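You operate a simulated robot arm through the tools that you are given. There is no shell and no other tool.

You are at the controls of a simulated two-armed robot. One attempt, no reset.

TASK
Start the engine with the good battery's crank button, then stop it.
Fine: key to FREE, mode selector to HAND; never press the low battery's crank button; afterwards AUTO and key to LOCK. Press no other button.

It is judged by the outcome, as a careful person would: the job done as asked, and still so three seconds after it is handed in. It fails if anything else is knocked over, pushed out of place, dropped, spilled or broken.

THE ROBOT
Two 7-joint arms with fingered hands on one trunk that stands fixed in place. Base frame: the origin is at the foot of the trunk, x ahead of it, y to its left, z up. Readings come in mm, rad, newtons and seconds.
The left shoulder is at [70, 166, 1368], the right one opposite. With the tool pointing down near the work surface each hand reaches from about 460 to 960 mm from the base axis, measured 20 degrees to its own side. Payload 4.1 kg a hand.
Tool frame (each hand has its own): the origin (TCP) lies between the finger pads and is the grasp point; the fingertips stand 32 mm ahead of it; z points along the fingers, y is the line along which they close. The gripper opens to 108 mm; its body begins 38 mm behind the TCP. The gripper is a hand of 4 fingers: y runs from the thumb to the fingers, the wrist lies at [-16, -108, -186] in the tool frame, and closing takes about 1.5 s.
Orientation is told as [roll, pitch, yaw] about the base's x, y, z axes, in that order, counted from this pose: with the fingers straight down and the wrist toward the robot, the tool's x, y and z point along [0, 1, 0], [1, 0, 0] and [0, 0, -1] of the base frame.

THE INTERFACE
- The arms move only by the tool apply_moves. It takes "left_rows", "right_rows" or both (then of equal length, played together; a hand with none holds still); each is a list of rows, each a list of 6 numbers: the shift along the tool's x, y, z in units of 25 mm (1.0 is 25 mm), then the turn, a rotation vector about the tool's x, y, z in units of 4 degrees (1.0 is 4 degrees). In form: [[dx, dy, dz, wx, wy, wz], ...]. A call has 1 to 20 rows; each row shifts and turns the commanded pose from where the row before left it, along the tool's axes as they then stand. "left_jaw" and "right_jaw" are, for a hand that has rows, the finger opening in mm, from 0 to 108, set as the call begins (left out, the last holds). A call with a number of a shift or a turn outside -1 to 1 is refused whole. Rows are played at 5 a second. More than 50 mm and 0.15 rad between two rows, or a gripper value outside its range, and nothing of the call is played. Where a pose cannot be reached the arm comes as near as it can. A force on the tool above 40 N (or 10 N above the force at the start of the call, whichever is more), or a blocked arm, ends the call early, and 0.2 s more pass. Each finger travels about 45 mm/s and halts on what it meets, pressing with about 27 N; the grip force reading is that of the motor and also rises with nothing between the fingers. The clock runs only during rows and for 0.2 s after the last one: add rows that do not move to give the fingers time. It gives the time, the measured TCP pose, the force on the tool (base axes), the opening and the grip force at its end, in the units of the frame above (readings bear some noise), with the torque about the TCP (base axes, N m) and any sound that the robot's microphone picked up, and new pictures: "views" is both (left out), scene, wrist or none (wrist: the cameras of the hands that moved).
- Cameras (640 x 400 px; columns grow to the right, rows downward): "scene" is now at [141.1, 2.4, 1631.4]; the picture's right is [0.01, -1.00, 0.00], its down [-0.22, -0.00, -0.98] and it looks along [0.98, 0.01, -0.22] (base axes); focal length 214 px, centre (320, 200). "left" rides on the left gripper at [-65, -93, -131] in its tool frame; the picture's right is [-0.80, -0.28, 0.53], its down [0.55, -0.71, 0.45] and it looks along [0.25, 0.65, 0.72] (tool axes); focal length 247 px, centre (320, 200). "right" rides on the right gripper at [64, -93, -131] in its tool frame; the picture's right is [-0.80, 0.28, -0.53], its down [-0.55, -0.71, 0.45] and it looks along [-0.25, 0.65, 0.72] (tool axes); focal length 247 px, centre (320, 200). There is no depth. A picture from a camera that has moved, and an enlarged one, comes with that camera's place and axes in the base frame and with its lens.
- move_column(by): slides the trunk up (or, below 0, down) by that many mm; the arms and the scene camera ride with it, the base frame stays. It gives what a move gives, with no picture.
- set_fingers(index, middle, ring, thumb_bend, hand): sets how far each is bent, from 0 (flat) to 1 (curled in); at 0.3 the hand is open as for a grip, at 0.7 the pads meet at the TCP. One left out holds its place. A second passes; each finger stops where it meets its share of the squeeze, and holds until it gets a number again. A gripper value or a shape takes the hand back. It gives what a move gives, with no picture; readings hold the bend of each and the force on the fingers (four entries, about 0 where the hand has none), thumb and palm.
- hand_shape(shape, hand): the hand has 4 fingers and takes this shape, open, in about a second: jaw (thumb against the fingers, like two jaws); tri (thumb and two fingers); tip (a fingertip pinch); poke (one finger out to press); point (the index stretched); flat (the hand flat); cup (the hand cupped); fist (a fist). The gripper value then closes the fingers along that shape, each until it touches; the sizes above hold for jaw. It gives what a move gives, with no picture.
- pan_tilt(pan, tilt): turns the head with the scene camera to pan (to the left, within 1.501 rad either way) and tilt (down, from -0.506 to 1.204), counted from straight ahead of the robot. It gives what a move gives, and a new picture of the scene camera.
- close_up(camera, box): a new picture of the part [left, top, right, bottom] of that camera's present view, enlarged. The clock stands still meanwhile.
- hand_in(): hands the job in; it is judged then, once.

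Nothing tells you positions but the pictures and the camera data. Unless the task says otherwise, let go and move clear before handing in.

The tools are called after "Emit:" by a JSON object that holds its "api" and its "payload". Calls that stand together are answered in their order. apply_moves: Moves the arms, as the interface text tells. Its arguments: {"type":"object","properties":{"left_rows":{"type":"array","items":{"type":"array","items":{"type":"number"}}},"left_jaw":{"type":"number"},"right_rows":{"type":"array","items":{"type":"array","items":{"type":"number"}}},"right_jaw":{"type":"number"},"views":{"type":"string","enum":["both","scene","wrist","none"]}},"required":[]} The other tools are called the same way: move_column (by) moves the trunk up or down; hand_shape (shape, hand) gives the hand a shape; set_fingers (index, middle, ring, thumb_bend, hand) moves the fingers one by one; pan_tilt (pan, tilt) turns the head that bears the scene camera; close_up (camera, box) takes an enlarged picture of a part of a camera's view; hand_in () hands the job in.

At the start:

```text
t: 0.0
left_ee_pos: [519.5, 315.0, 1564.8]
left_orientation: [0.0, 0.001, 0.001]
left_contact_force: [1.0, -0.1, 0.4]
left_wrist_torque: [0.01, -0.01, -0.01]
left_width: 107.5
left_finger_force: 0.0
left_shape: jaw
left_bend: [0.3, 0.3, 0.3, 0.3]
left_finger forces: [0.0, 0.0, 0.0, 0.0, 0.0, 0.1]
right_ee_pos: [406.1, -76.4, 1468.6]
right_orientation: [0.001, 0.003, -0.001]
right_contact_force: [-0.7, -1.2, 0.5]
right_wrist_torque: [0.0, -0.01, 0.02]
right_width: 107.5
right_finger_force: 0.0
right_shape: jaw
right_bend: [0.3, 0.3, 0.3, 0.3]
right_finger forces: [0.1, 0.0, 0.0, 0.0, 0.0, 0.1]
trunk travel left (down, up): [-875.0, 65.0]
head pan, tilt (commanded): [0.01, 0.22]
```

scene: 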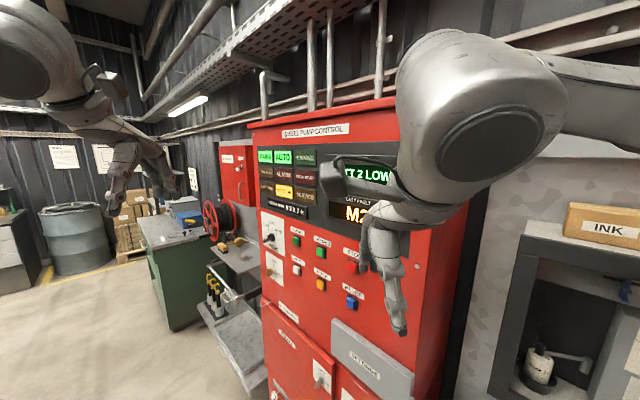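
right: 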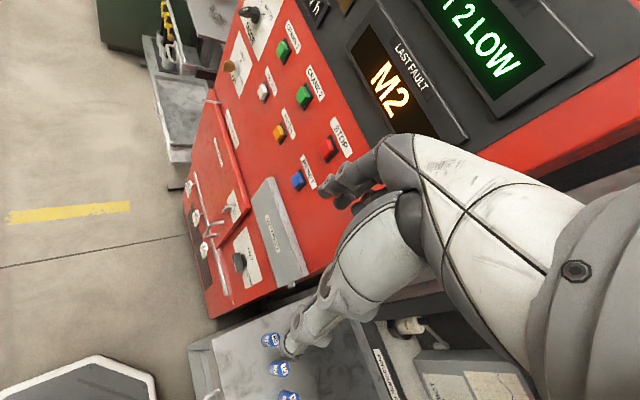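
left: 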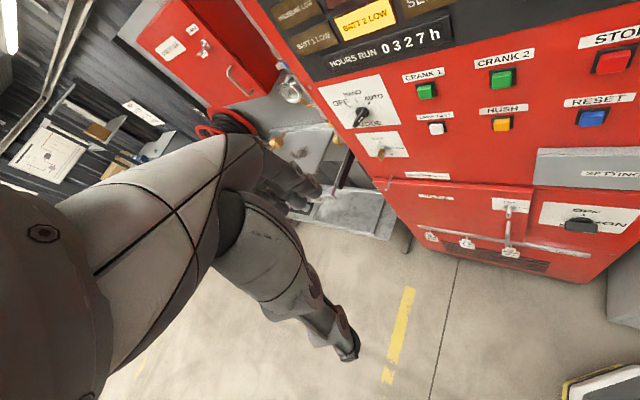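

I see a red diesel pump control panel with indicator lamps, a display reading "... 2 LOW", a mode selector, a key switch, and crank 1/2 buttons. I will enlarge the pictures first to read labels.

Emit:
{"api": "close_up", "payload": {"camera": "scene", "box": [240, 110, 420, 222]}}

Emit:
{"api": "close_up", "payload": {"camera": "scene", "box": [240, 210, 420, 322]}}

Emit:
{"api": "close_up", "payload": {"camera": "left", "box": [300, 0, 640, 212]}}

Emit:
{"api": "close_up", "payload": {"camera": "left", "box": [310, 70, 470, 170]}}

Emit:
{"api": "close_up", "payload": {"camera": "right", "box": [180, 0, 420, 150]}}

```text
3.56 times, centred on (330, 166) of scene
camera zoom: at [141.1, 2.4, 1631.4], right [0.01, -1.0, 0.0], down [-0.22, 0.0, -0.98], along [0.98, 0.01, -0.22], focal length 763 px, centre (284, 321)
```

zoom: 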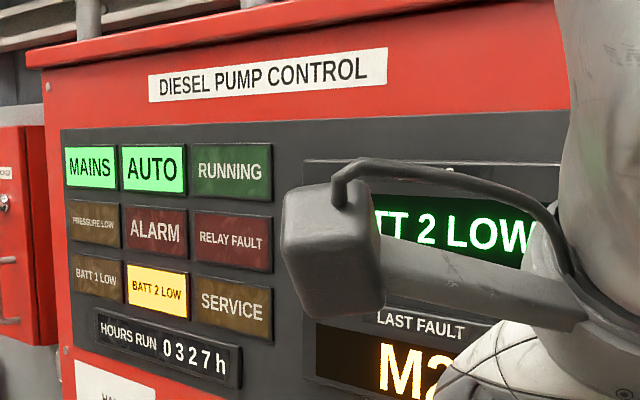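

```text
3.56 times, centred on (330, 266) of scene
camera zoom: at [141.1, 2.4, 1631.4], right [0.01, -1.0, 0.0], down [-0.22, 0.0, -0.98], along [0.98, 0.01, -0.22], focal length 763 px, centre (284, -35)
```

zoom: 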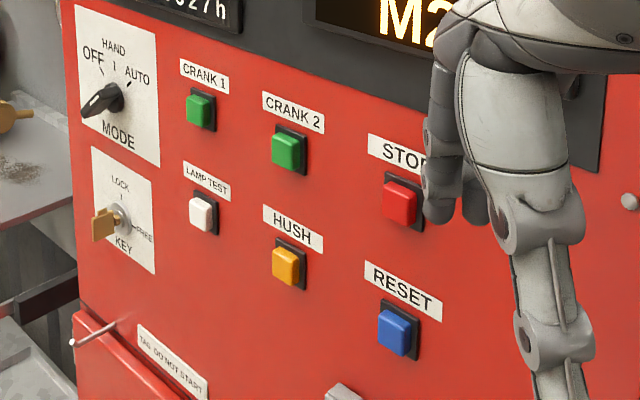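

```text
1.88 times, centred on (470, 106) of left
camera zoom: at [425.5, 249.8, 1696.0], right [-0.28, -0.8, -0.53], down [-0.71, 0.55, -0.45], along [0.65, 0.25, -0.72], focal length 465 px, centre (38, 377)
```

zoom: 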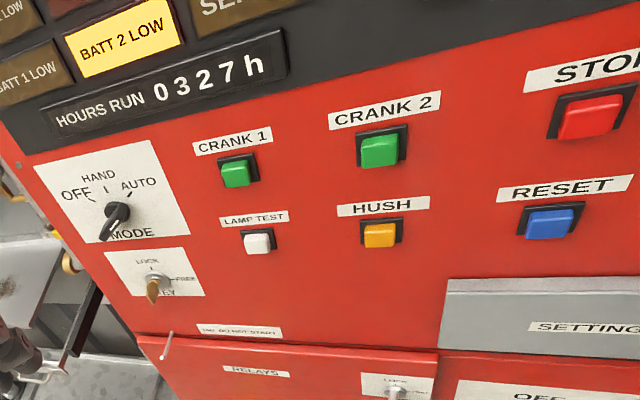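

```text
4.00 times, centred on (390, 120) of left
camera zoom: at [425.5, 249.8, 1696.0], right [-0.28, -0.8, -0.53], down [-0.71, 0.55, -0.45], along [0.65, 0.25, -0.72], focal length 988 px, centre (40, 520)
```

zoom: 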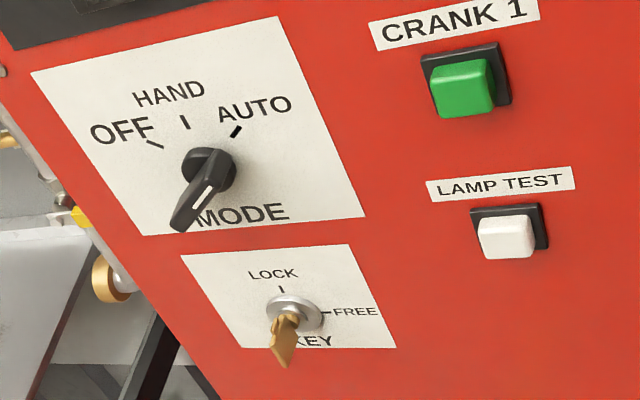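

```text
2.67 times, centred on (300, 75) of right
camera zoom: at [312.6, -11.2, 1600.3], right [0.28, -0.8, 0.53], down [-0.71, -0.55, -0.45], along [0.65, -0.25, -0.72], focal length 659 px, centre (373, 533)
```

zoom: 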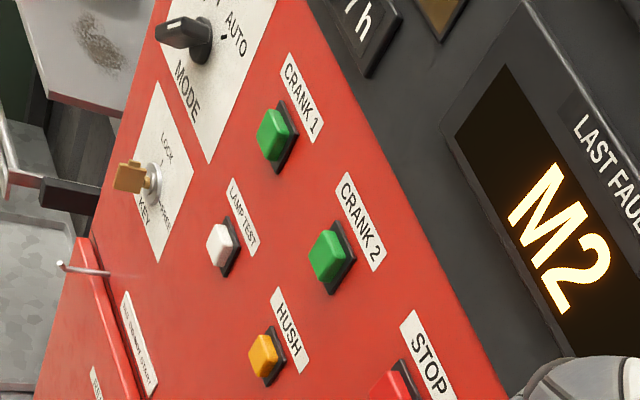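

The BATT 2 LOW lamp is lit and BATT 1 LOW is dark, so battery 1 is the good one and CRANK 1 looks like the right button. The right arm blocks part of the view, so I'll look around with the head before moving it aside.

Emit:
{"api": "pan_tilt", "payload": {"pan": -0.7, "tilt": 0.5}}

Emit:
{"api": "pan_tilt", "payload": {"pan": 0.0, "tilt": 0.9}}

Emit:
{"api": "pan_tilt", "payload": {"pan": 0.7, "tilt": 0.5}}

Emit:
{"api": "pan_tilt", "payload": {"pan": -0.2, "tilt": 0.35}}

```text
t: 1.1
left_ee_pos: [518.4, 314.6, 1565.5]
left_orientation: [-0.002, 0.0, -0.002]
left_contact_force: [0.5, 0.2, -0.1]
left_wrist_torque: [0.02, -0.01, 0.0]
left_width: 107.5
left_finger_force: 0.1
left_shape: jaw
left_bend: [0.3, 0.3, 0.3, 0.3]
left_finger forces: [0.1, 0.0, 0.0, 0.0, 0.0, 0.0]
right_ee_pos: [405.0, -76.2, 1468.4]
right_orientation: [0.002, 0.001, 0.001]
right_contact_force: [0.5, 0.4, 0.7]
right_wrist_torque: [0.0, -0.03, 0.02]
right_width: 107.6
right_finger_force: 0.0
right_shape: jaw
right_bend: [0.3, 0.3, 0.3, 0.3]
right_finger forces: [0.0, 0.0, 0.1, 0.0, 0.0, 0.0]
trunk travel left (down, up): [-875.0, 65.0]
head pan, tilt (commanded): [-0.7, 0.499]
camera scene: at [117.4, -57.0, 1605.6], right [-0.64, -0.77, 0.0], down [-0.37, 0.31, -0.88], along [0.67, -0.57, -0.48], focal length 214 px, centre (320, 200)
```

scene: 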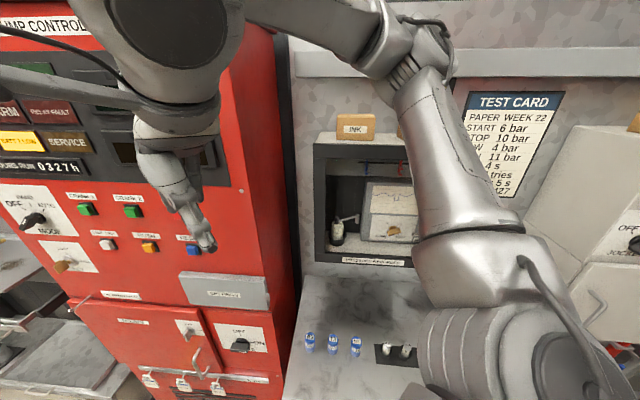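

```text
t: 2.1
left_ee_pos: [520.3, 314.9, 1565.2]
left_orientation: [-0.001, -0.001, 0.001]
left_contact_force: [-0.2, -0.2, 0.7]
left_wrist_torque: [0.0, 0.01, 0.02]
left_width: 107.8
left_finger_force: 0.1
left_shape: jaw
left_bend: [0.3, 0.3, 0.3, 0.3]
left_finger forces: [0.0, 0.0, 0.0, 0.0, 0.1, 0.0]
right_ee_pos: [403.9, -76.4, 1469.1]
right_orientation: [0.002, 0.0, 0.0]
right_contact_force: [0.4, -0.1, 1.3]
right_wrist_torque: [-0.02, 0.02, 0.0]
right_width: 107.8
right_finger_force: 0.1
right_shape: jaw
right_bend: [0.3, 0.3, 0.3, 0.3]
right_finger forces: [0.1, 0.0, 0.0, 0.0, 0.0, 0.1]
trunk travel left (down, up): [-875.0, 65.0]
head pan, tilt (commanded): [0.0, 0.901]
camera scene: at [123.3, 1.3, 1571.7], right [0.0, -1.0, 0.0], down [-0.78, 0.0, -0.62], along [0.62, 0.0, -0.78], focal length 214 px, centre (320, 200)
```

scene: 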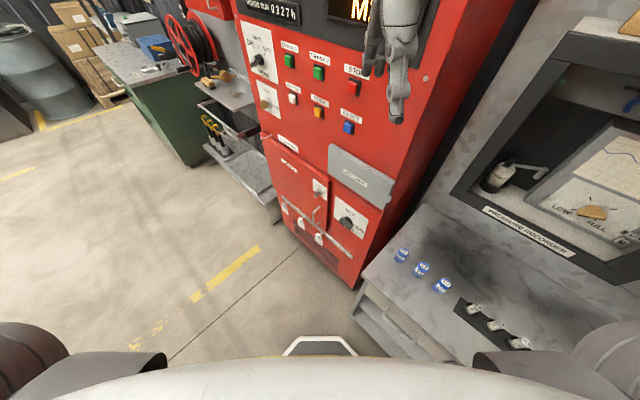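

```text
t: 3.2
left_ee_pos: [519.7, 315.5, 1564.4]
left_orientation: [-0.001, 0.002, -0.001]
left_contact_force: [1.3, -0.3, 0.4]
left_wrist_torque: [-0.05, 0.01, 0.01]
left_width: 107.9
left_finger_force: 0.1
left_shape: jaw
left_bend: [0.3, 0.3, 0.3, 0.3]
left_finger forces: [0.0, 0.0, 0.0, 0.0, 0.0, 0.1]
right_ee_pos: [404.6, -76.5, 1469.9]
right_orientation: [0.001, 0.001, 0.001]
right_contact_force: [-0.1, 0.9, -0.6]
right_wrist_torque: [0.01, 0.01, 0.02]
right_width: 107.5
right_finger_force: 0.0
right_shape: jaw
right_bend: [0.3, 0.3, 0.3, 0.3]
right_finger forces: [0.0, 0.0, 0.0, 0.0, 0.0, 0.1]
trunk travel left (down, up): [-875.0, 65.0]
head pan, tilt (commanded): [0.7, 0.499]
camera scene: at [117.4, 60.0, 1605.5], right [0.64, -0.77, 0.0], down [-0.37, -0.31, -0.88], along [0.67, 0.56, -0.48], focal length 214 px, centre (320, 200)
```

scene: 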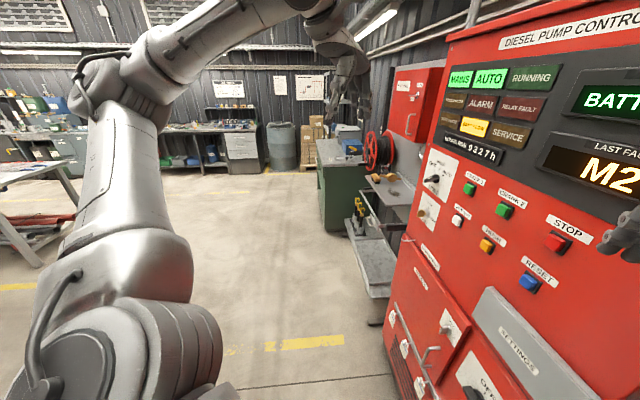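

```text
t: 4.4
left_ee_pos: [519.4, 314.3, 1565.3]
left_orientation: [-0.001, 0.001, 0.0]
left_contact_force: [-0.8, -0.4, 0.5]
left_wrist_torque: [0.01, -0.01, -0.01]
left_width: 107.6
left_finger_force: 0.0
left_shape: jaw
left_bend: [0.3, 0.3, 0.3, 0.3]
left_finger forces: [0.0, 0.0, 0.0, 0.1, 0.1, 0.1]
right_ee_pos: [404.7, -76.4, 1468.3]
right_orientation: [0.001, 0.001, 0.0]
right_contact_force: [0.2, -0.3, 0.5]
right_wrist_torque: [0.01, 0.0, 0.03]
right_width: 107.7
right_finger_force: 0.0
right_shape: jaw
right_bend: [0.3, 0.3, 0.3, 0.3]
right_finger forces: [0.0, 0.0, 0.1, 0.1, 0.0, 0.0]
trunk travel left (down, up): [-875.0, 65.0]
head pan, tilt (commanded): [-0.201, 0.351]
camera scene: at [139.1, -17.0, 1619.2], right [-0.2, -0.98, 0.0], down [-0.34, 0.07, -0.94], along [0.92, -0.19, -0.34], focal length 214 px, centre (320, 200)
```

scene: 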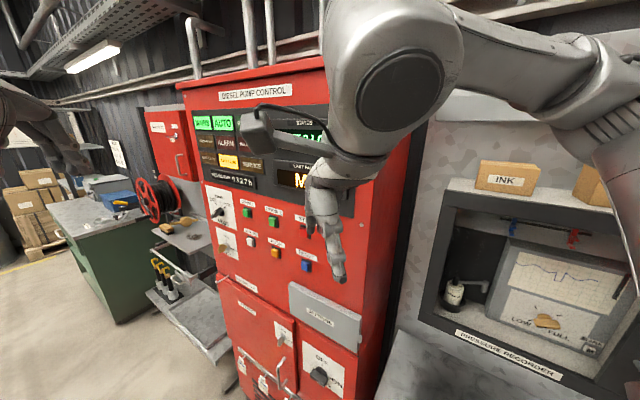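

The right arm hangs in front of the panel's display and STOP button; to its right and back there is open space above a low table. I'll slide the right hand to the right and slightly back to clear the view.

Emit:
{"api": "apply_moves", "payload": {"right_rows": [[-1, 0, 0, 0, 0, 0], [-1, 0, 0, 0, 0, 0], [-1, 0, 0, 0, 0, 0], [-1, 0, 0, 0, 0, 0], [-1, 0, 0, 0, 0, 0], [-1, 0, 0, 0, 0, 0]], "views": "scene"}}

```text
t: 5.8
left_ee_pos: [518.1, 313.4, 1565.5]
left_orientation: [0.0, 0.0, 0.0]
left_contact_force: [-0.2, 0.3, 0.3]
left_wrist_torque: [-0.01, -0.01, 0.0]
left_width: 107.7
left_finger_force: 0.0
left_shape: jaw
left_bend: [0.3, 0.3, 0.3, 0.3]
left_finger forces: [0.1, 0.1, 0.1, 0.0, 0.0, 0.0]
right_ee_pos: [402.6, -228.3, 1466.8]
right_orientation: [0.001, 0.001, 0.0]
right_contact_force: [-0.2, -0.3, 0.9]
right_wrist_torque: [-0.01, -0.02, -0.03]
right_width: 107.3
right_finger_force: 0.0
right_shape: jaw
right_bend: [0.3, 0.3, 0.3, 0.3]
right_finger forces: [0.1, 0.0, 0.0, 0.1, 0.1, 0.0]
trunk travel left (down, up): [-875.0, 65.0]
head pan, tilt (commanded): [-0.201, 0.351]
camera scene: at [137.9, -18.7, 1619.3], right [-0.2, -0.98, 0.0], down [-0.34, 0.07, -0.94], along [0.92, -0.19, -0.34], focal length 214 px, centre (320, 200)
```

scene: 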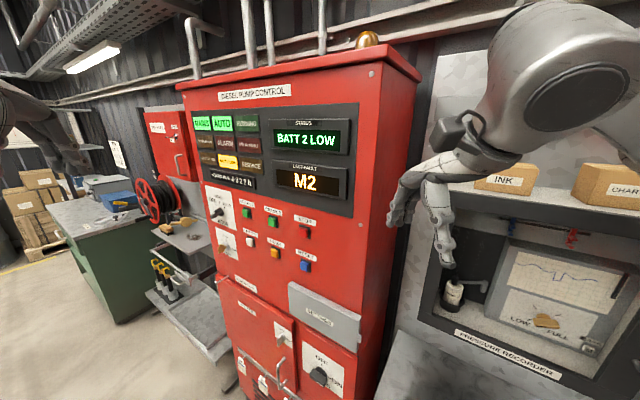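

The panel is now clear: STATUS display "BATT 2 LOW", last fault "M2". I'll check the test card on the right wall for any cranking rules, and take close-ups of the switches.

Emit:
{"api": "close_up", "payload": {"camera": "scene", "box": [195, 185, 345, 279]}}

Emit:
{"api": "close_up", "payload": {"camera": "scene", "box": [205, 270, 365, 370]}}

Emit:
{"api": "pan_tilt", "payload": {"pan": -1.0, "tilt": 0.2}}

```text
4.26 times, centred on (270, 232) of scene
camera zoom: at [137.9, -18.7, 1619.3], right [-0.2, -0.98, 0.0], down [-0.34, 0.07, -0.94], along [0.92, -0.19, -0.34], focal length 913 px, centre (533, 64)
```

zoom: 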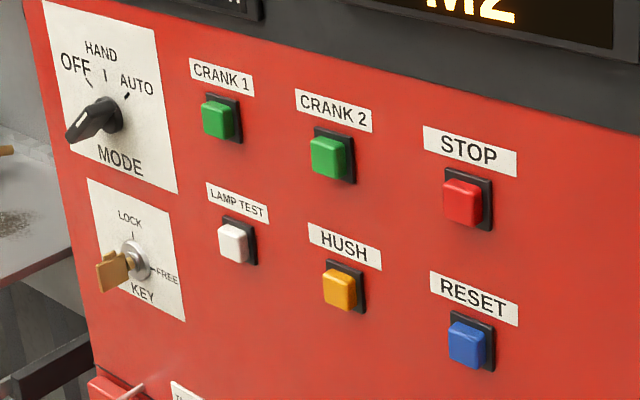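

```text
4.00 times, centred on (285, 320) of scene
camera zoom: at [137.9, -18.7, 1619.3], right [-0.2, -0.98, 0.0], down [-0.34, 0.07, -0.94], along [0.92, -0.19, -0.34], focal length 858 px, centre (460, -280)
```

zoom: 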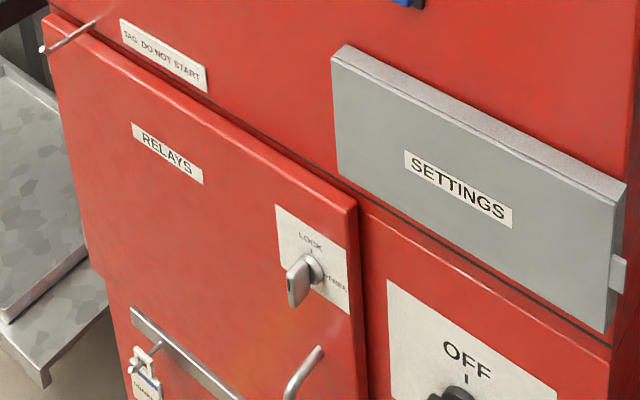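

```text
t: 6.9
left_ee_pos: [518.7, 315.1, 1564.8]
left_orientation: [-0.001, -0.002, 0.0]
left_contact_force: [-0.5, 0.3, -0.6]
left_wrist_torque: [-0.02, -0.02, 0.03]
left_width: 107.7
left_finger_force: 0.0
left_shape: jaw
left_bend: [0.3, 0.3, 0.3, 0.3]
left_finger forces: [0.0, 0.1, 0.1, 0.1, 0.0, 0.0]
right_ee_pos: [405.2, -225.0, 1467.2]
right_orientation: [0.001, 0.002, -0.001]
right_contact_force: [0.7, 0.0, -0.5]
right_wrist_torque: [0.02, 0.03, -0.01]
right_width: 107.6
right_finger_force: 0.1
right_shape: jaw
right_bend: [0.3, 0.3, 0.3, 0.3]
right_finger forces: [0.1, 0.0, 0.0, 0.1, 0.0, 0.1]
trunk travel left (down, up): [-875.0, 65.0]
head pan, tilt (commanded): [-1.0, 0.201]
camera scene: at [98.2, -77.0, 1633.2], right [-0.84, -0.54, 0.0], down [-0.11, 0.17, -0.98], along [0.53, -0.82, -0.2], focal length 214 px, centre (320, 200)
```

scene: 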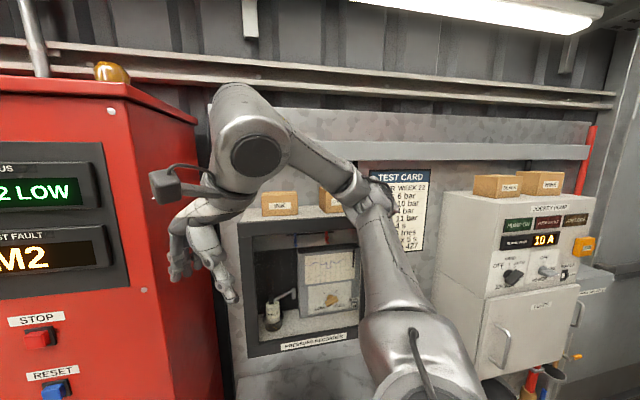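

The controls read clearly: the key is at LOCK, mode at AUTO, and I triangulate the mode knob near [948, 198, 1298], key near [938, 200, 1160], CRANK 1 near [827, 90, 1336] and STOP near [655, -78, 1338], on a face whose outward normal is about (-0.70, 0.71, 0). Next I bring the left arm to a stand-off point and rotate the hand to face the panel.

Emit:
{"api": "apply_moves", "payload": {"left_rows": [[0.486, 0.743, 0.943, 0, 0, 0], [0.486, 0.743, 0.943, 0, 0, 0], [0.486, 0.743, 0.943, 0, 0, 0], [0.486, 0.743, 0.943, 0, 0, 0], [0.486, 0.743, 0.943, 0, 0, 0], [0.486, 0.743, 0.943, 0, 0, 0], [0.486, 0.743, 0.943, 0, 0, 0]], "views": "none"}}

Emit:
{"api": "pan_tilt", "payload": {"pan": 0.25, "tilt": 0.35}}

```text
t: 8.5
left_ee_pos: [648.5, 401.6, 1401.5]
left_orientation: [-0.001, 0.0, 0.002]
left_contact_force: [-0.1, 0.5, -0.8]
left_wrist_torque: [0.01, -0.02, 0.01]
left_width: 107.4
left_finger_force: 0.2
left_shape: jaw
left_bend: [0.3, 0.3, 0.3, 0.3]
left_finger forces: [0.1, 0.0, 0.0, 0.0, 0.0, 0.0]
right_ee_pos: [406.2, -223.5, 1466.5]
right_orientation: [0.003, 0.001, 0.0]
right_contact_force: [0.5, -0.1, 1.0]
right_wrist_torque: [-0.02, -0.01, 0.02]
right_width: 107.5
right_finger_force: 0.1
right_shape: jaw
right_bend: [0.3, 0.3, 0.3, 0.3]
right_finger forces: [0.1, 0.1, 0.0, 0.0, 0.1, 0.0]
trunk travel left (down, up): [-875.0, 65.0]
head pan, tilt (commanded): [-1.0, 0.201]
```

```text
t: 10.0
left_ee_pos: [647.6, 401.0, 1401.2]
left_orientation: [-0.001, 0.001, 0.001]
left_contact_force: [0.2, -0.3, -0.2]
left_wrist_torque: [-0.01, -0.03, -0.01]
left_width: 107.6
left_finger_force: 0.1
left_shape: jaw
left_bend: [0.3, 0.3, 0.3, 0.3]
left_finger forces: [0.0, 0.0, 0.0, 0.1, 0.0, 0.0]
right_ee_pos: [404.6, -224.5, 1467.6]
right_orientation: [0.002, 0.0, 0.002]
right_contact_force: [0.1, 0.6, 0.6]
right_wrist_torque: [0.02, 0.0, 0.0]
right_width: 107.4
right_finger_force: 0.0
right_shape: jaw
right_bend: [0.3, 0.3, 0.3, 0.3]
right_finger forces: [0.0, 0.0, 0.0, 0.0, 0.1, 0.0]
trunk travel left (down, up): [-875.0, 65.0]
head pan, tilt (commanded): [0.25, 0.351]
camera scene: at [138.1, 24.4, 1619.2], right [0.25, -0.97, 0.0], down [-0.33, -0.08, -0.94], along [0.91, 0.23, -0.34], focal length 214 px, centre (320, 200)
```

scene: 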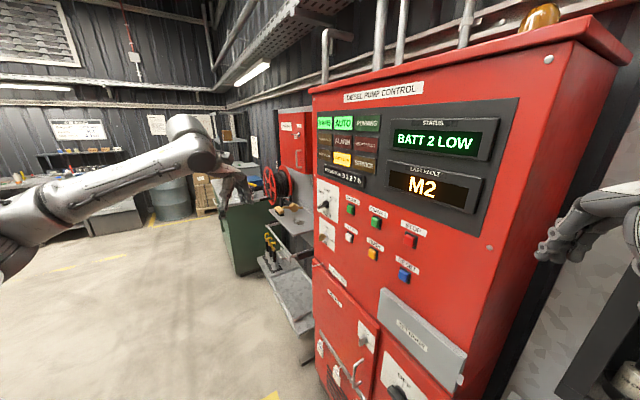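

The left hand is at about [648, 401, 1401] with free space around it, about 340 mm off the panel. I'll now turn it so the fingers point into the panel with the closing line horizontal.

Emit:
{"api": "apply_moves", "payload": {"left_rows": [[0, 0, 0, -0.366, -0.885, -0.366], [0, 0, 0, -0.366, -0.885, -0.366], [0, 0, 0, -0.366, -0.885, -0.366], [0, 0, 0, -0.366, -0.885, -0.366], [0, 0, 0, -0.366, -0.885, -0.366], [0, 0, 0, -0.366, -0.885, -0.366], [0, 0, 0, -0.366, -0.885, -0.366], [0, 0, 0, -0.366, -0.885, -0.366], [0, 0, 0, -0.366, -0.885, -0.366], [0, 0, 0, -0.366, -0.885, -0.366], [0, 0, 0, -0.366, -0.885, -0.366], [0, 0, 0, -0.366, -0.885, -0.366]], "views": "both"}}

```text
t: 12.6
left_ee_pos: [648.6, 401.0, 1400.3]
left_orientation: [-0.788, -0.163, 0.393]
left_contact_force: [0.5, -0.1, -1.3]
left_wrist_torque: [-0.02, 0.0, -0.01]
left_width: 107.6
left_finger_force: 0.1
left_shape: jaw
left_bend: [0.3, 0.3, 0.3, 0.3]
left_finger forces: [0.0, 0.0, 0.0, 0.1, 0.0, 0.1]
right_ee_pos: [403.8, -225.0, 1466.2]
right_orientation: [0.001, 0.001, 0.001]
right_contact_force: [-1.3, -0.3, 0.0]
right_wrist_torque: [-0.02, -0.02, 0.01]
right_width: 107.5
right_finger_force: 0.1
right_shape: jaw
right_bend: [0.3, 0.3, 0.3, 0.3]
right_finger forces: [0.0, 0.0, 0.1, 0.0, 0.0, 0.0]
trunk travel left (down, up): [-875.0, 65.0]
head pan, tilt (commanded): [0.25, 0.351]
camera scene: at [137.9, 24.8, 1619.3], right [0.25, -0.97, 0.0], down [-0.33, -0.09, -0.94], along [0.91, 0.23, -0.34], focal length 214 px, centre (320, 200)
camera left: at [523.9, 400.0, 1520.9], right [0.07, -0.99, 0.14], down [-0.56, -0.16, -0.81], along [0.82, -0.02, -0.57], focal length 247 px, centre (320, 200)
```

scene: 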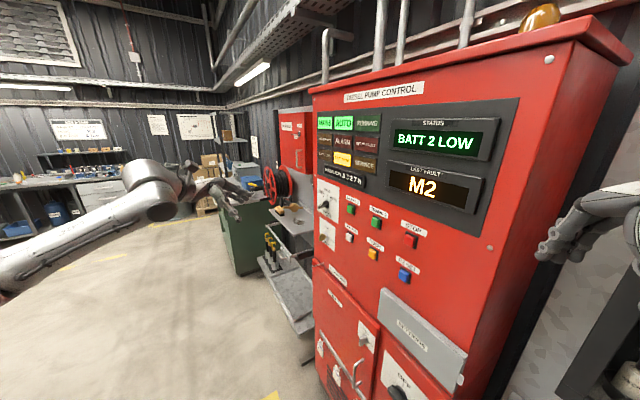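
left: 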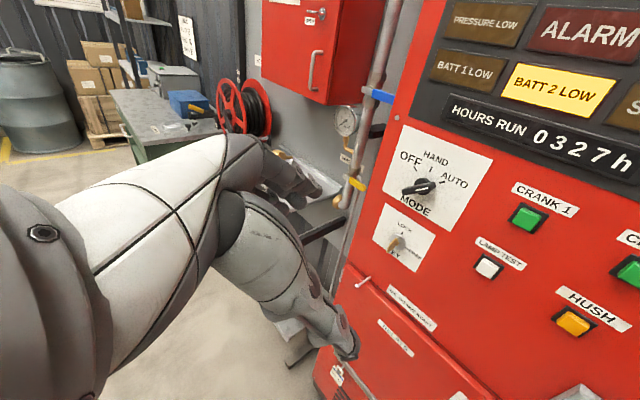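

Rotation goes smoothly and the left camera now looks at the switches. I'll zoom in on them and then finish the turn.

Emit:
{"api": "close_up", "payload": {"camera": "left", "box": [370, 120, 530, 220]}}

Emit:
{"api": "close_up", "payload": {"camera": "left", "box": [350, 190, 510, 290]}}

Emit:
{"api": "apply_moves", "payload": {"left_rows": [[0, 0, 0, -0.366, -0.885, -0.366], [0, 0, 0, -0.366, -0.885, -0.366], [0, 0, 0, -0.366, -0.885, -0.366], [0, 0, 0, -0.366, -0.885, -0.366], [0, 0, 0, -0.366, -0.885, -0.366], [0, 0, 0, -0.366, -0.885, -0.366], [0, 0, 0, -0.366, -0.885, -0.366], [0, 0, 0, -0.366, -0.885, -0.366], [0, 0, 0, -0.366, -0.885, -0.366], [0, 0, 0, -0.366, -0.885, -0.366], [0, 0, 0, -0.366, -0.885, -0.366], [0, 0, 0, -0.366, -0.885, -0.366]], "views": "both"}}

```text
4.00 times, centred on (450, 170) of left
camera zoom: at [523.9, 400.0, 1520.9], right [0.07, -0.99, 0.14], down [-0.56, -0.16, -0.81], along [0.82, -0.02, -0.57], focal length 988 px, centre (-200, 320)
```

zoom: 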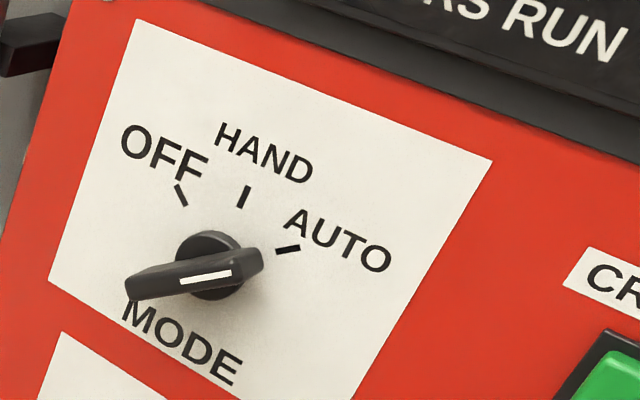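

```text
4.00 times, centred on (430, 240) of left
camera zoom: at [523.9, 400.0, 1520.9], right [0.07, -0.99, 0.14], down [-0.56, -0.16, -0.81], along [0.82, -0.02, -0.57], focal length 988 px, centre (-120, 40)
```

zoom: 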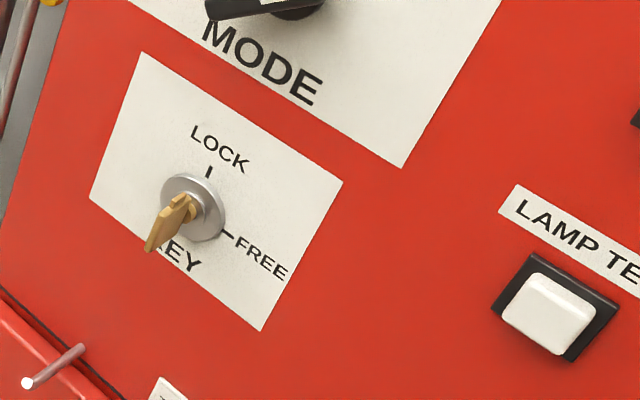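

```text
t: 15.2
left_ee_pos: [648.3, 399.2, 1401.2]
left_orientation: [-1.573, 0.001, 0.783]
left_contact_force: [0.1, 0.2, -0.1]
left_wrist_torque: [0.02, 0.02, -0.01]
left_width: 107.5
left_finger_force: 0.1
left_shape: jaw
left_bend: [0.3, 0.3, 0.3, 0.3]
left_finger forces: [0.0, 0.0, 0.0, 0.1, 0.0, 0.1]
right_ee_pos: [404.2, -225.2, 1466.3]
right_orientation: [0.003, 0.002, 0.0]
right_contact_force: [-0.4, 0.4, -0.7]
right_wrist_torque: [0.0, 0.03, 0.0]
right_width: 107.7
right_finger_force: 0.1
right_shape: jaw
right_bend: [0.3, 0.3, 0.3, 0.3]
right_finger forces: [0.0, 0.0, 0.0, 0.0, 0.1, 0.0]
trunk travel left (down, up): [-875.0, 65.0]
head pan, tilt (commanded): [0.25, 0.351]
camera scene: at [138.5, 23.8, 1619.2], right [0.25, -0.97, 0.0], down [-0.33, -0.08, -0.94], along [0.91, 0.23, -0.34], focal length 214 px, centre (320, 200)
camera left: at [489.7, 426.7, 1463.6], right [0.18, -0.58, 0.8], down [-0.18, -0.82, -0.55], along [0.97, -0.05, -0.25], focal length 247 px, centre (320, 200)
```

scene: 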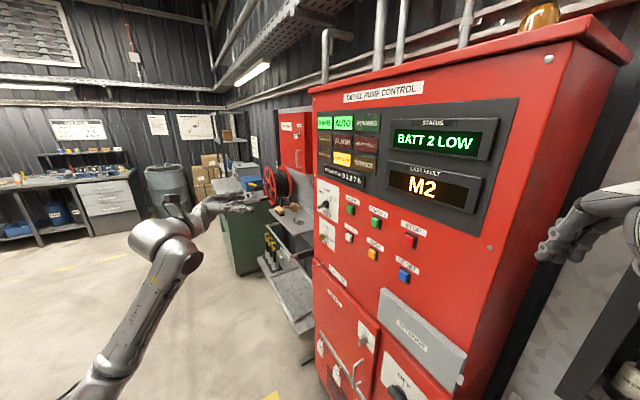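
left: 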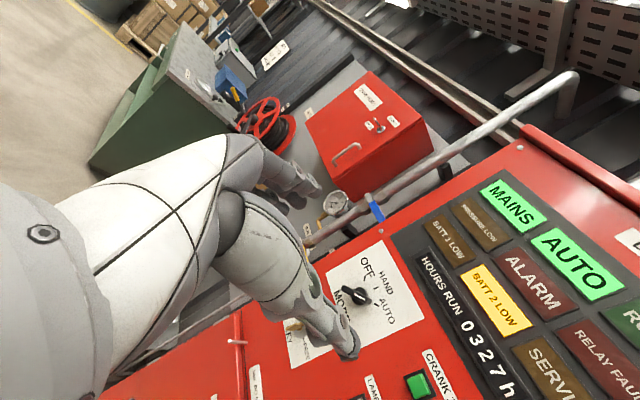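

The hand now faces the panel squarely with thumb on the right, fingers on the left. I'll lower the trunk 120 mm so the key and mode knob are at a comfortable height for the left arm.

Emit:
{"api": "move_column", "payload": {"by": -120}}

Emit:
{"api": "apply_moves", "payload": {"left_rows": [[0.5, 0.27, 0.6, 0, 0, 0], [0.5, 0.27, 0.6, 0, 0, 0], [0.5, 0.27, 0.6, 0, 0, 0], [0.5, 0.27, 0.6, 0, 0, 0], [0.5, 0.27, 0.6, 0, 0, 0], [0.5, 0.27, 0.6, 0, 0, 0], [0.5, 0.27, 0.6, 0, 0, 0], [0.5, 0.27, 0.6, 0, 0, 0], [0.5, 0.27, 0.6, 0, 0, 0], [0.5, 0.27, 0.6, 0, 0, 0]], "views": "both"}}

```text
t: 16.7
left_ee_pos: [647.8, 400.5, 1280.2]
left_orientation: [-1.572, 0.001, 0.783]
left_contact_force: [-0.1, -0.1, -0.5]
left_wrist_torque: [0.01, -0.03, 0.01]
left_width: 107.6
left_finger_force: 0.0
left_shape: jaw
left_bend: [0.3, 0.3, 0.3, 0.3]
left_finger forces: [0.1, 0.1, 0.0, 0.1, 0.0, 0.0]
right_ee_pos: [405.2, -225.1, 1347.1]
right_orientation: [0.003, 0.0, 0.0]
right_contact_force: [-0.6, 0.2, -0.2]
right_wrist_torque: [0.03, -0.05, 0.01]
right_width: 107.6
right_finger_force: 0.1
right_shape: jaw
right_bend: [0.3, 0.3, 0.3, 0.3]
right_finger forces: [0.0, 0.0, 0.1, 0.0, 0.0, 0.0]
trunk travel left (down, up): [-755.0, 185.0]
head pan, tilt (commanded): [0.25, 0.351]
```

```text
t: 18.9
left_ee_pos: [802.1, 339.6, 1154.4]
left_orientation: [-1.573, 0.0, 0.784]
left_contact_force: [0.2, -0.3, -0.7]
left_wrist_torque: [-0.03, 0.02, -0.04]
left_width: 107.8
left_finger_force: 0.1
left_shape: jaw
left_bend: [0.3, 0.3, 0.3, 0.3]
left_finger forces: [0.0, 0.0, 0.1, 0.0, 0.0, 0.0]
right_ee_pos: [405.5, -225.6, 1346.0]
right_orientation: [0.002, 0.002, -0.001]
right_contact_force: [0.1, 0.1, -0.4]
right_wrist_torque: [0.02, 0.05, -0.03]
right_width: 107.8
right_finger_force: 0.0
right_shape: jaw
right_bend: [0.3, 0.3, 0.3, 0.3]
right_finger forces: [0.1, 0.1, 0.0, 0.0, 0.0, 0.1]
trunk travel left (down, up): [-755.0, 185.0]
head pan, tilt (commanded): [0.25, 0.351]
camera scene: at [138.7, 24.0, 1499.2], right [0.25, -0.97, 0.0], down [-0.33, -0.08, -0.94], along [0.91, 0.23, -0.34], focal length 214 px, centre (320, 200)
camera left: at [642.3, 367.2, 1218.4], right [0.18, -0.58, 0.8], down [-0.18, -0.82, -0.55], along [0.97, -0.05, -0.25], focal length 247 px, centre (320, 200)
```

scene: 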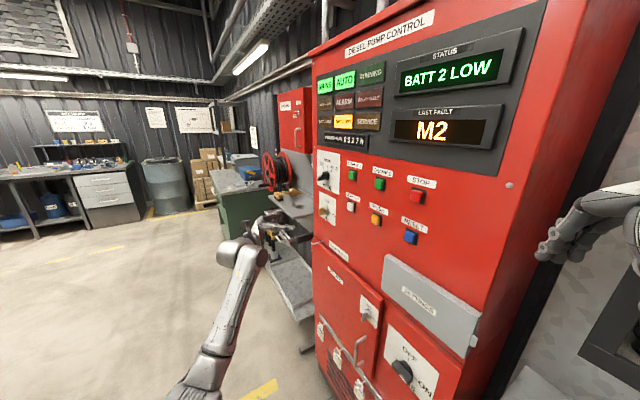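
left: 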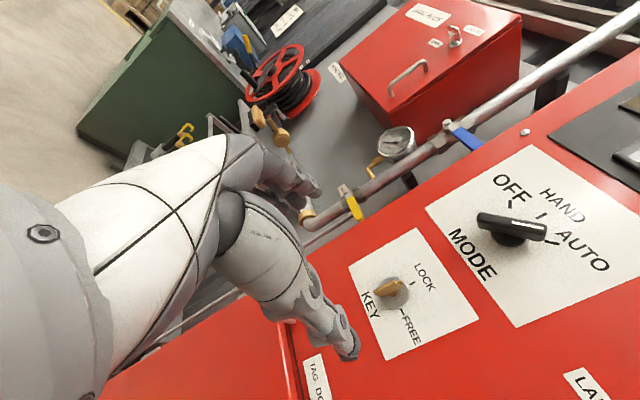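

The key and mode knob are clear in the left camera now. I'll zoom in to measure their shape and position.

Emit:
{"api": "close_up", "payload": {"camera": "left", "box": [340, 230, 484, 320]}}

Emit:
{"api": "close_up", "payload": {"camera": "left", "box": [430, 150, 630, 275]}}

Emit:
{"api": "close_up", "payload": {"camera": "scene", "box": [300, 140, 428, 220]}}

Emit:
{"api": "close_up", "payload": {"camera": "left", "box": [200, 130, 380, 370]}}

```text
4.44 times, centred on (412, 275) of left
camera zoom: at [642.3, 367.2, 1218.4], right [0.18, -0.58, 0.8], down [-0.18, -0.82, -0.55], along [0.97, -0.05, -0.25], focal length 1098 px, centre (-89, -133)
```

zoom: 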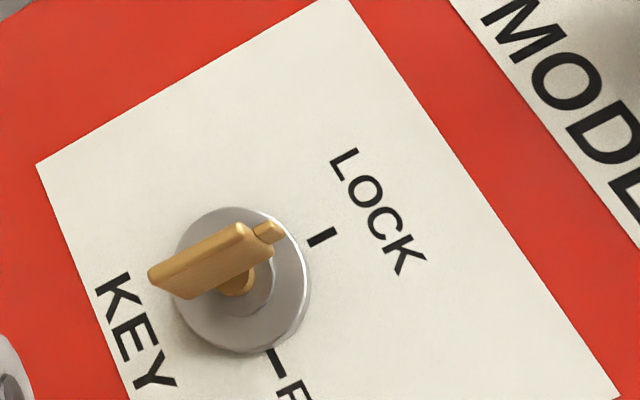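

```text
3.20 times, centred on (530, 212) of left
camera zoom: at [642.3, 367.2, 1218.4], right [0.18, -0.58, 0.8], down [-0.18, -0.82, -0.55], along [0.97, -0.05, -0.25], focal length 790 px, centre (-352, 160)
```

zoom: 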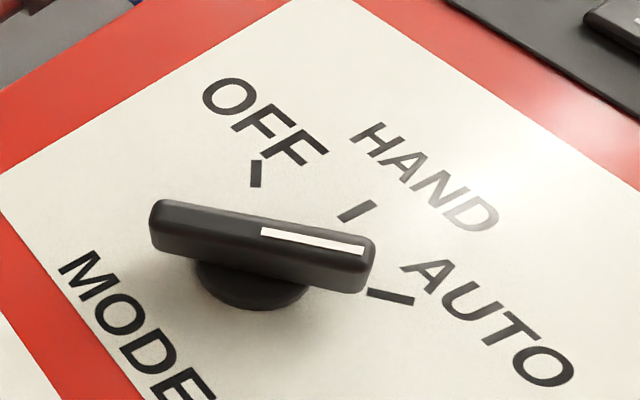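

```text
5.00 times, centred on (364, 180) of scene
camera zoom: at [138.7, 24.0, 1499.2], right [0.25, -0.97, 0.0], down [-0.33, -0.08, -0.94], along [0.91, 0.23, -0.34], focal length 1072 px, centre (100, 300)
```

zoom: 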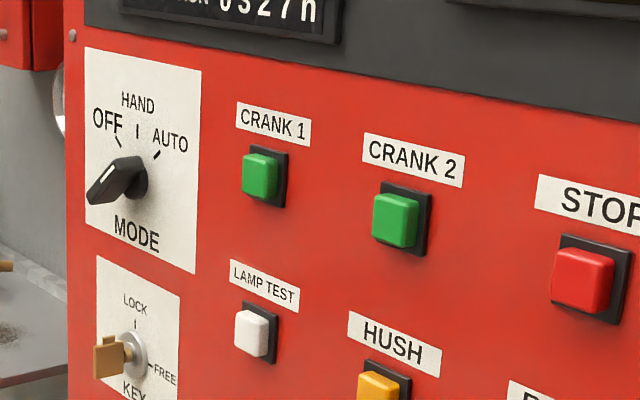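

```text
1.67 times, centred on (290, 250) of left
camera zoom: at [642.3, 367.2, 1218.4], right [0.18, -0.58, 0.8], down [-0.18, -0.82, -0.55], along [0.97, -0.05, -0.25], focal length 412 px, centre (370, 117)
```

zoom: 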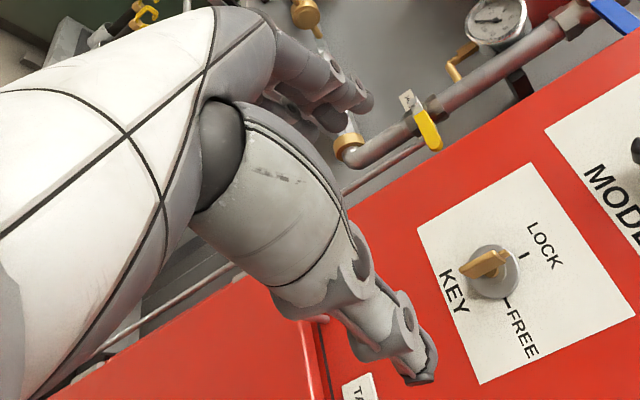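

The key is a flat vertical bow about 26 mm tall reaching ~40 mm off its collar, near [943, 199, 1150]; the knob is a bar with its white stripe at AUTO. I'll move to a stand-off in front of the key and test whether the wrist can make the full +90° twist before gripping anything.

Emit:
{"api": "apply_moves", "payload": {"left_rows": [[0.04, 0.015, 1, 0, 0, 0], [0.04, 0.015, 1, 0, 0, 0], [0.04, 0.015, 1, 0, 0, 0], [0.04, 0.015, 0.6, 0, 0, 0], [0, 0, 0, 0, 0, 1], [0, 0, 0, 0, 0, 1], [0, 0, 0, 0, 0, 1], [0, 0, 0, 0, 0, 1], [0, 0, 0, 0, 0, 1], [0, 0, 0, 0, 0, 1], [0, 0, 0, 0, 0, 1], [0, 0, 0, 0, 0, 1], [0, 0, 0, 0, 0, 1], [0, 0, 0, 0, 0, 1], [0, 0, 0, 0, 0, 1], [0, 0, 0, 0, 0, 1]], "views": "both"}}

Emit:
{"api": "apply_moves", "payload": {"left_rows": [[0, 0, 0, 0, 0, 1], [0, 0, 0, 0, 0, 1], [0, 0, 0, 0, 0, 1], [0, 0, 0, 0, 0, 1], [0, 0, 0, 0, 0, 1], [0, 0, 0, 0, 0, 1], [0, 0, 0, 0, 0, 1], [0, 0, 0, 0, 0, 1], [0, 0, 0, 0, 0, 1], [0, 0, 0, 0, 0, 1], [0, 0, 0, 0, 0, 0.5]], "views": "both"}}

```text
t: 22.3
left_ee_pos: [868.3, 278.5, 1150.9]
left_orientation: [-1.573, -0.838, 0.785]
left_contact_force: [-0.1, -1.2, 0.5]
left_wrist_torque: [-0.01, -0.02, 0.03]
left_width: 107.8
left_finger_force: 0.0
left_shape: jaw
left_bend: [0.3, 0.3, 0.3, 0.3]
left_finger forces: [0.1, 0.0, 0.0, 0.1, 0.0, 0.0]
right_ee_pos: [405.6, -225.1, 1346.3]
right_orientation: [0.001, 0.002, 0.001]
right_contact_force: [-0.3, -0.2, -0.1]
right_wrist_torque: [0.01, 0.01, 0.03]
right_width: 107.7
right_finger_force: 0.1
right_shape: jaw
right_bend: [0.3, 0.3, 0.3, 0.3]
right_finger forces: [0.1, 0.0, 0.0, 0.0, 0.0, 0.0]
trunk travel left (down, up): [-755.0, 185.0]
head pan, tilt (commanded): [0.25, 0.351]
camera scene: at [138.2, 24.6, 1499.2], right [0.25, -0.97, 0.0], down [-0.33, -0.09, -0.94], along [0.91, 0.23, -0.34], focal length 214 px, centre (320, 200)
camera left: at [696.3, 293.8, 1124.0], right [-0.18, -0.93, 0.32], down [0.27, -0.36, -0.89], along [0.95, -0.07, 0.32], focal length 247 px, centre (320, 200)
```

scene: 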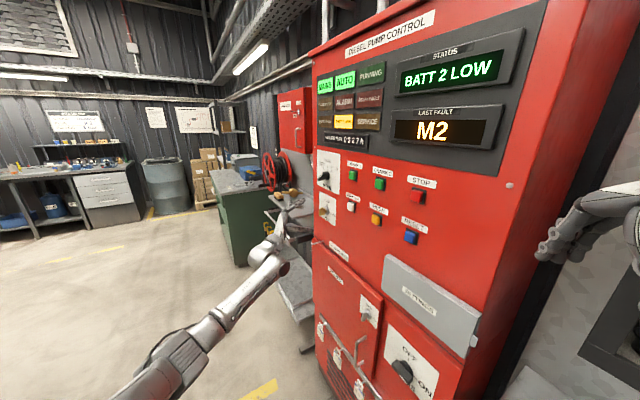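
left: 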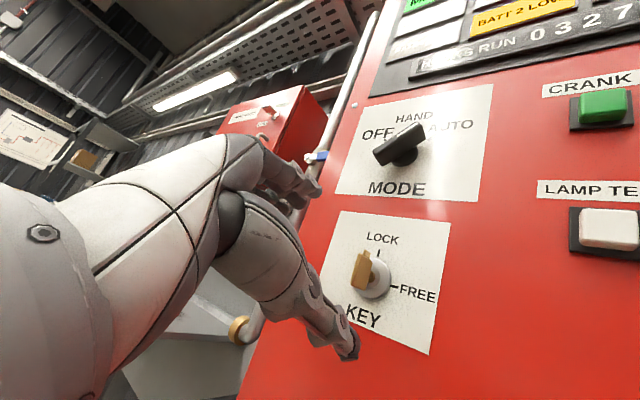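

```text
t: 24.7
left_ee_pos: [868.4, 277.5, 1152.2]
left_orientation: [2.632, -1.571, 2.86]
left_contact_force: [-0.6, -0.3, -0.6]
left_wrist_torque: [-0.03, -0.02, -0.02]
left_width: 107.3
left_finger_force: 0.0
left_shape: jaw
left_bend: [0.3, 0.3, 0.3, 0.3]
left_finger forces: [0.0, 0.0, 0.0, 0.0, 0.1, 0.1]
right_ee_pos: [405.2, -225.8, 1347.3]
right_orientation: [0.001, 0.001, 0.0]
right_contact_force: [0.4, 1.0, 0.7]
right_wrist_torque: [-0.01, 0.0, -0.01]
right_width: 107.6
right_finger_force: 0.0
right_shape: jaw
right_bend: [0.3, 0.3, 0.3, 0.3]
right_finger forces: [0.1, 0.1, 0.0, 0.0, 0.0, 0.1]
trunk travel left (down, up): [-755.0, 185.0]
head pan, tilt (commanded): [0.25, 0.351]
camera scene: at [138.3, 24.1, 1499.2], right [0.25, -0.97, 0.0], down [-0.33, -0.08, -0.94], along [0.91, 0.23, -0.34], focal length 214 px, centre (320, 200)
camera left: at [729.2, 324.4, 1058.6], right [-0.19, -0.94, -0.28], down [0.71, 0.07, -0.71], along [0.68, -0.33, 0.65], focal length 247 px, centre (320, 200)
```

scene: 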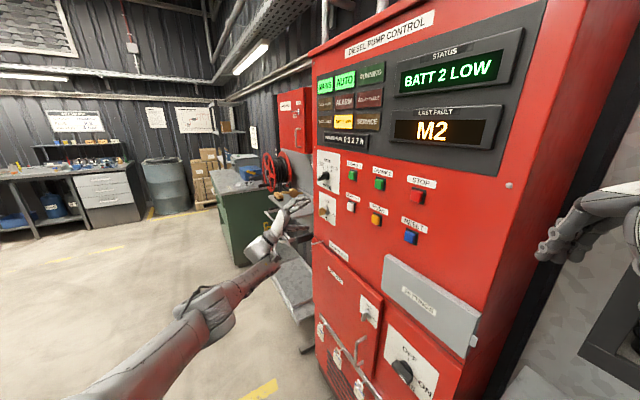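
left: 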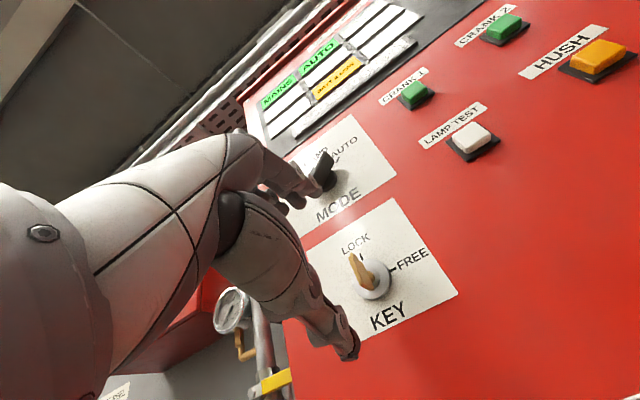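

The 90° twist is fully reachable. I'll rotate back to horizontal closing and advance part of the way to the key.

Emit:
{"api": "apply_moves", "payload": {"left_rows": [[0, 0, 0, 0, 0, -1], [0, 0, 0, 0, 0, -1], [0, 0, 0, 0, 0, -1], [0, 0, 0, 0, 0, -1], [0, 0, 0, 0, 0, -1], [0, 0, 0, 0, 0, -1], [0, 0, 0, 0, 0, -1], [0, 0, 0, 0, 0, -1], [0, 0, 0, 0, 0, -1], [0, 0, 0, 0, 0, -1], [0, 0, 0, 0, 0, -0.5]], "views": "none"}}

Emit:
{"api": "apply_moves", "payload": {"left_rows": [[0, 0, 0, 0, 0, -1], [0, 0, 0, 0, 0, -1], [0, 0, 0, 0, 0, -1], [0, 0, 0, 0, 0, -1], [0, 0, 0, 0, 0, -1], [0, 0, 0, 0, 0, -1], [0, 0, 0, 0, 0, -1], [0, 0, 0, 0, 0, -1], [0, 0, 0, 0, 0, -1], [0, 0, 0, 0, 0, -1], [0, 0, 0, 0, 0, -1], [0, 0, 0, 0, 0, -1], [0, 0, 0.8, 0, 0, 0], [0, 0, 0.8, 0, 0, 0]], "views": "wrist"}}

Emit:
{"api": "close_up", "payload": {"camera": "left", "box": [240, 140, 480, 390]}}

```text
t: 27.1
left_ee_pos: [868.1, 277.9, 1150.8]
left_orientation: [-1.571, -0.837, 0.784]
left_contact_force: [0.3, 0.0, -0.7]
left_wrist_torque: [0.06, -0.03, 0.0]
left_width: 107.4
left_finger_force: 0.1
left_shape: jaw
left_bend: [0.3, 0.3, 0.3, 0.3]
left_finger forces: [0.0, 0.0, 0.0, 0.0, 0.0, 0.0]
right_ee_pos: [404.6, -224.5, 1345.8]
right_orientation: [0.001, 0.002, 0.001]
right_contact_force: [0.1, 0.1, 0.0]
right_wrist_torque: [0.05, 0.03, 0.0]
right_width: 107.8
right_finger_force: 0.1
right_shape: jaw
right_bend: [0.3, 0.3, 0.3, 0.3]
right_finger forces: [0.0, 0.1, 0.0, 0.0, 0.0, 0.1]
trunk travel left (down, up): [-755.0, 185.0]
head pan, tilt (commanded): [0.25, 0.351]
```

```text
t: 30.1
left_ee_pos: [896.7, 248.0, 1150.2]
left_orientation: [-1.572, 0.002, 0.782]
left_contact_force: [-0.1, 0.5, -0.4]
left_wrist_torque: [0.03, -0.01, -0.03]
left_width: 107.8
left_finger_force: 0.1
left_shape: jaw
left_bend: [0.3, 0.3, 0.3, 0.3]
left_finger forces: [0.0, 0.1, 0.0, 0.1, 0.0, 0.1]
right_ee_pos: [405.1, -227.0, 1345.2]
right_orientation: [0.001, 0.002, 0.0]
right_contact_force: [0.2, 0.1, 0.1]
right_wrist_torque: [0.01, -0.01, -0.01]
right_width: 107.8
right_finger_force: 0.0
right_shape: jaw
right_bend: [0.3, 0.3, 0.3, 0.3]
right_finger forces: [0.0, 0.1, 0.0, 0.0, 0.0, 0.0]
trunk travel left (down, up): [-755.0, 185.0]
head pan, tilt (commanded): [0.25, 0.351]
camera left: at [736.5, 276.0, 1214.4], right [0.18, -0.58, 0.8], down [-0.19, -0.82, -0.55], along [0.97, -0.05, -0.25], focal length 247 px, centre (320, 200)
```

left: 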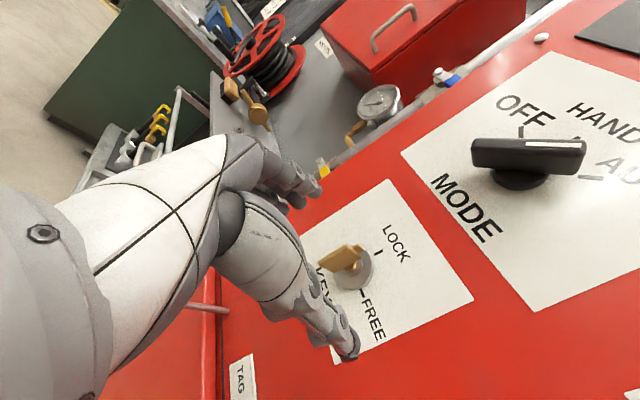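

```text
1.60 times, centred on (360, 265) of left
camera zoom: at [736.5, 276.0, 1214.4], right [0.18, -0.58, 0.8], down [-0.19, -0.82, -0.55], along [0.97, -0.05, -0.25], focal length 395 px, centre (256, 96)
```

zoom: 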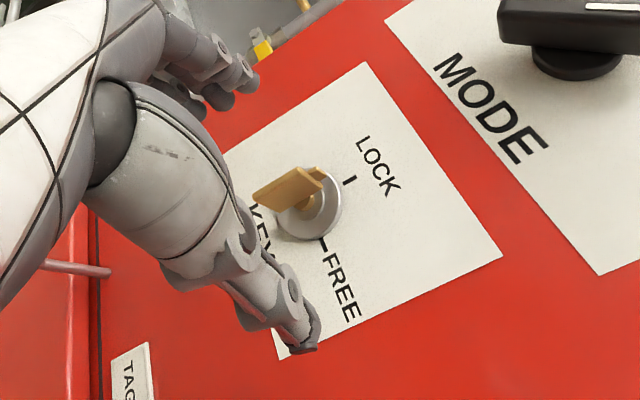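

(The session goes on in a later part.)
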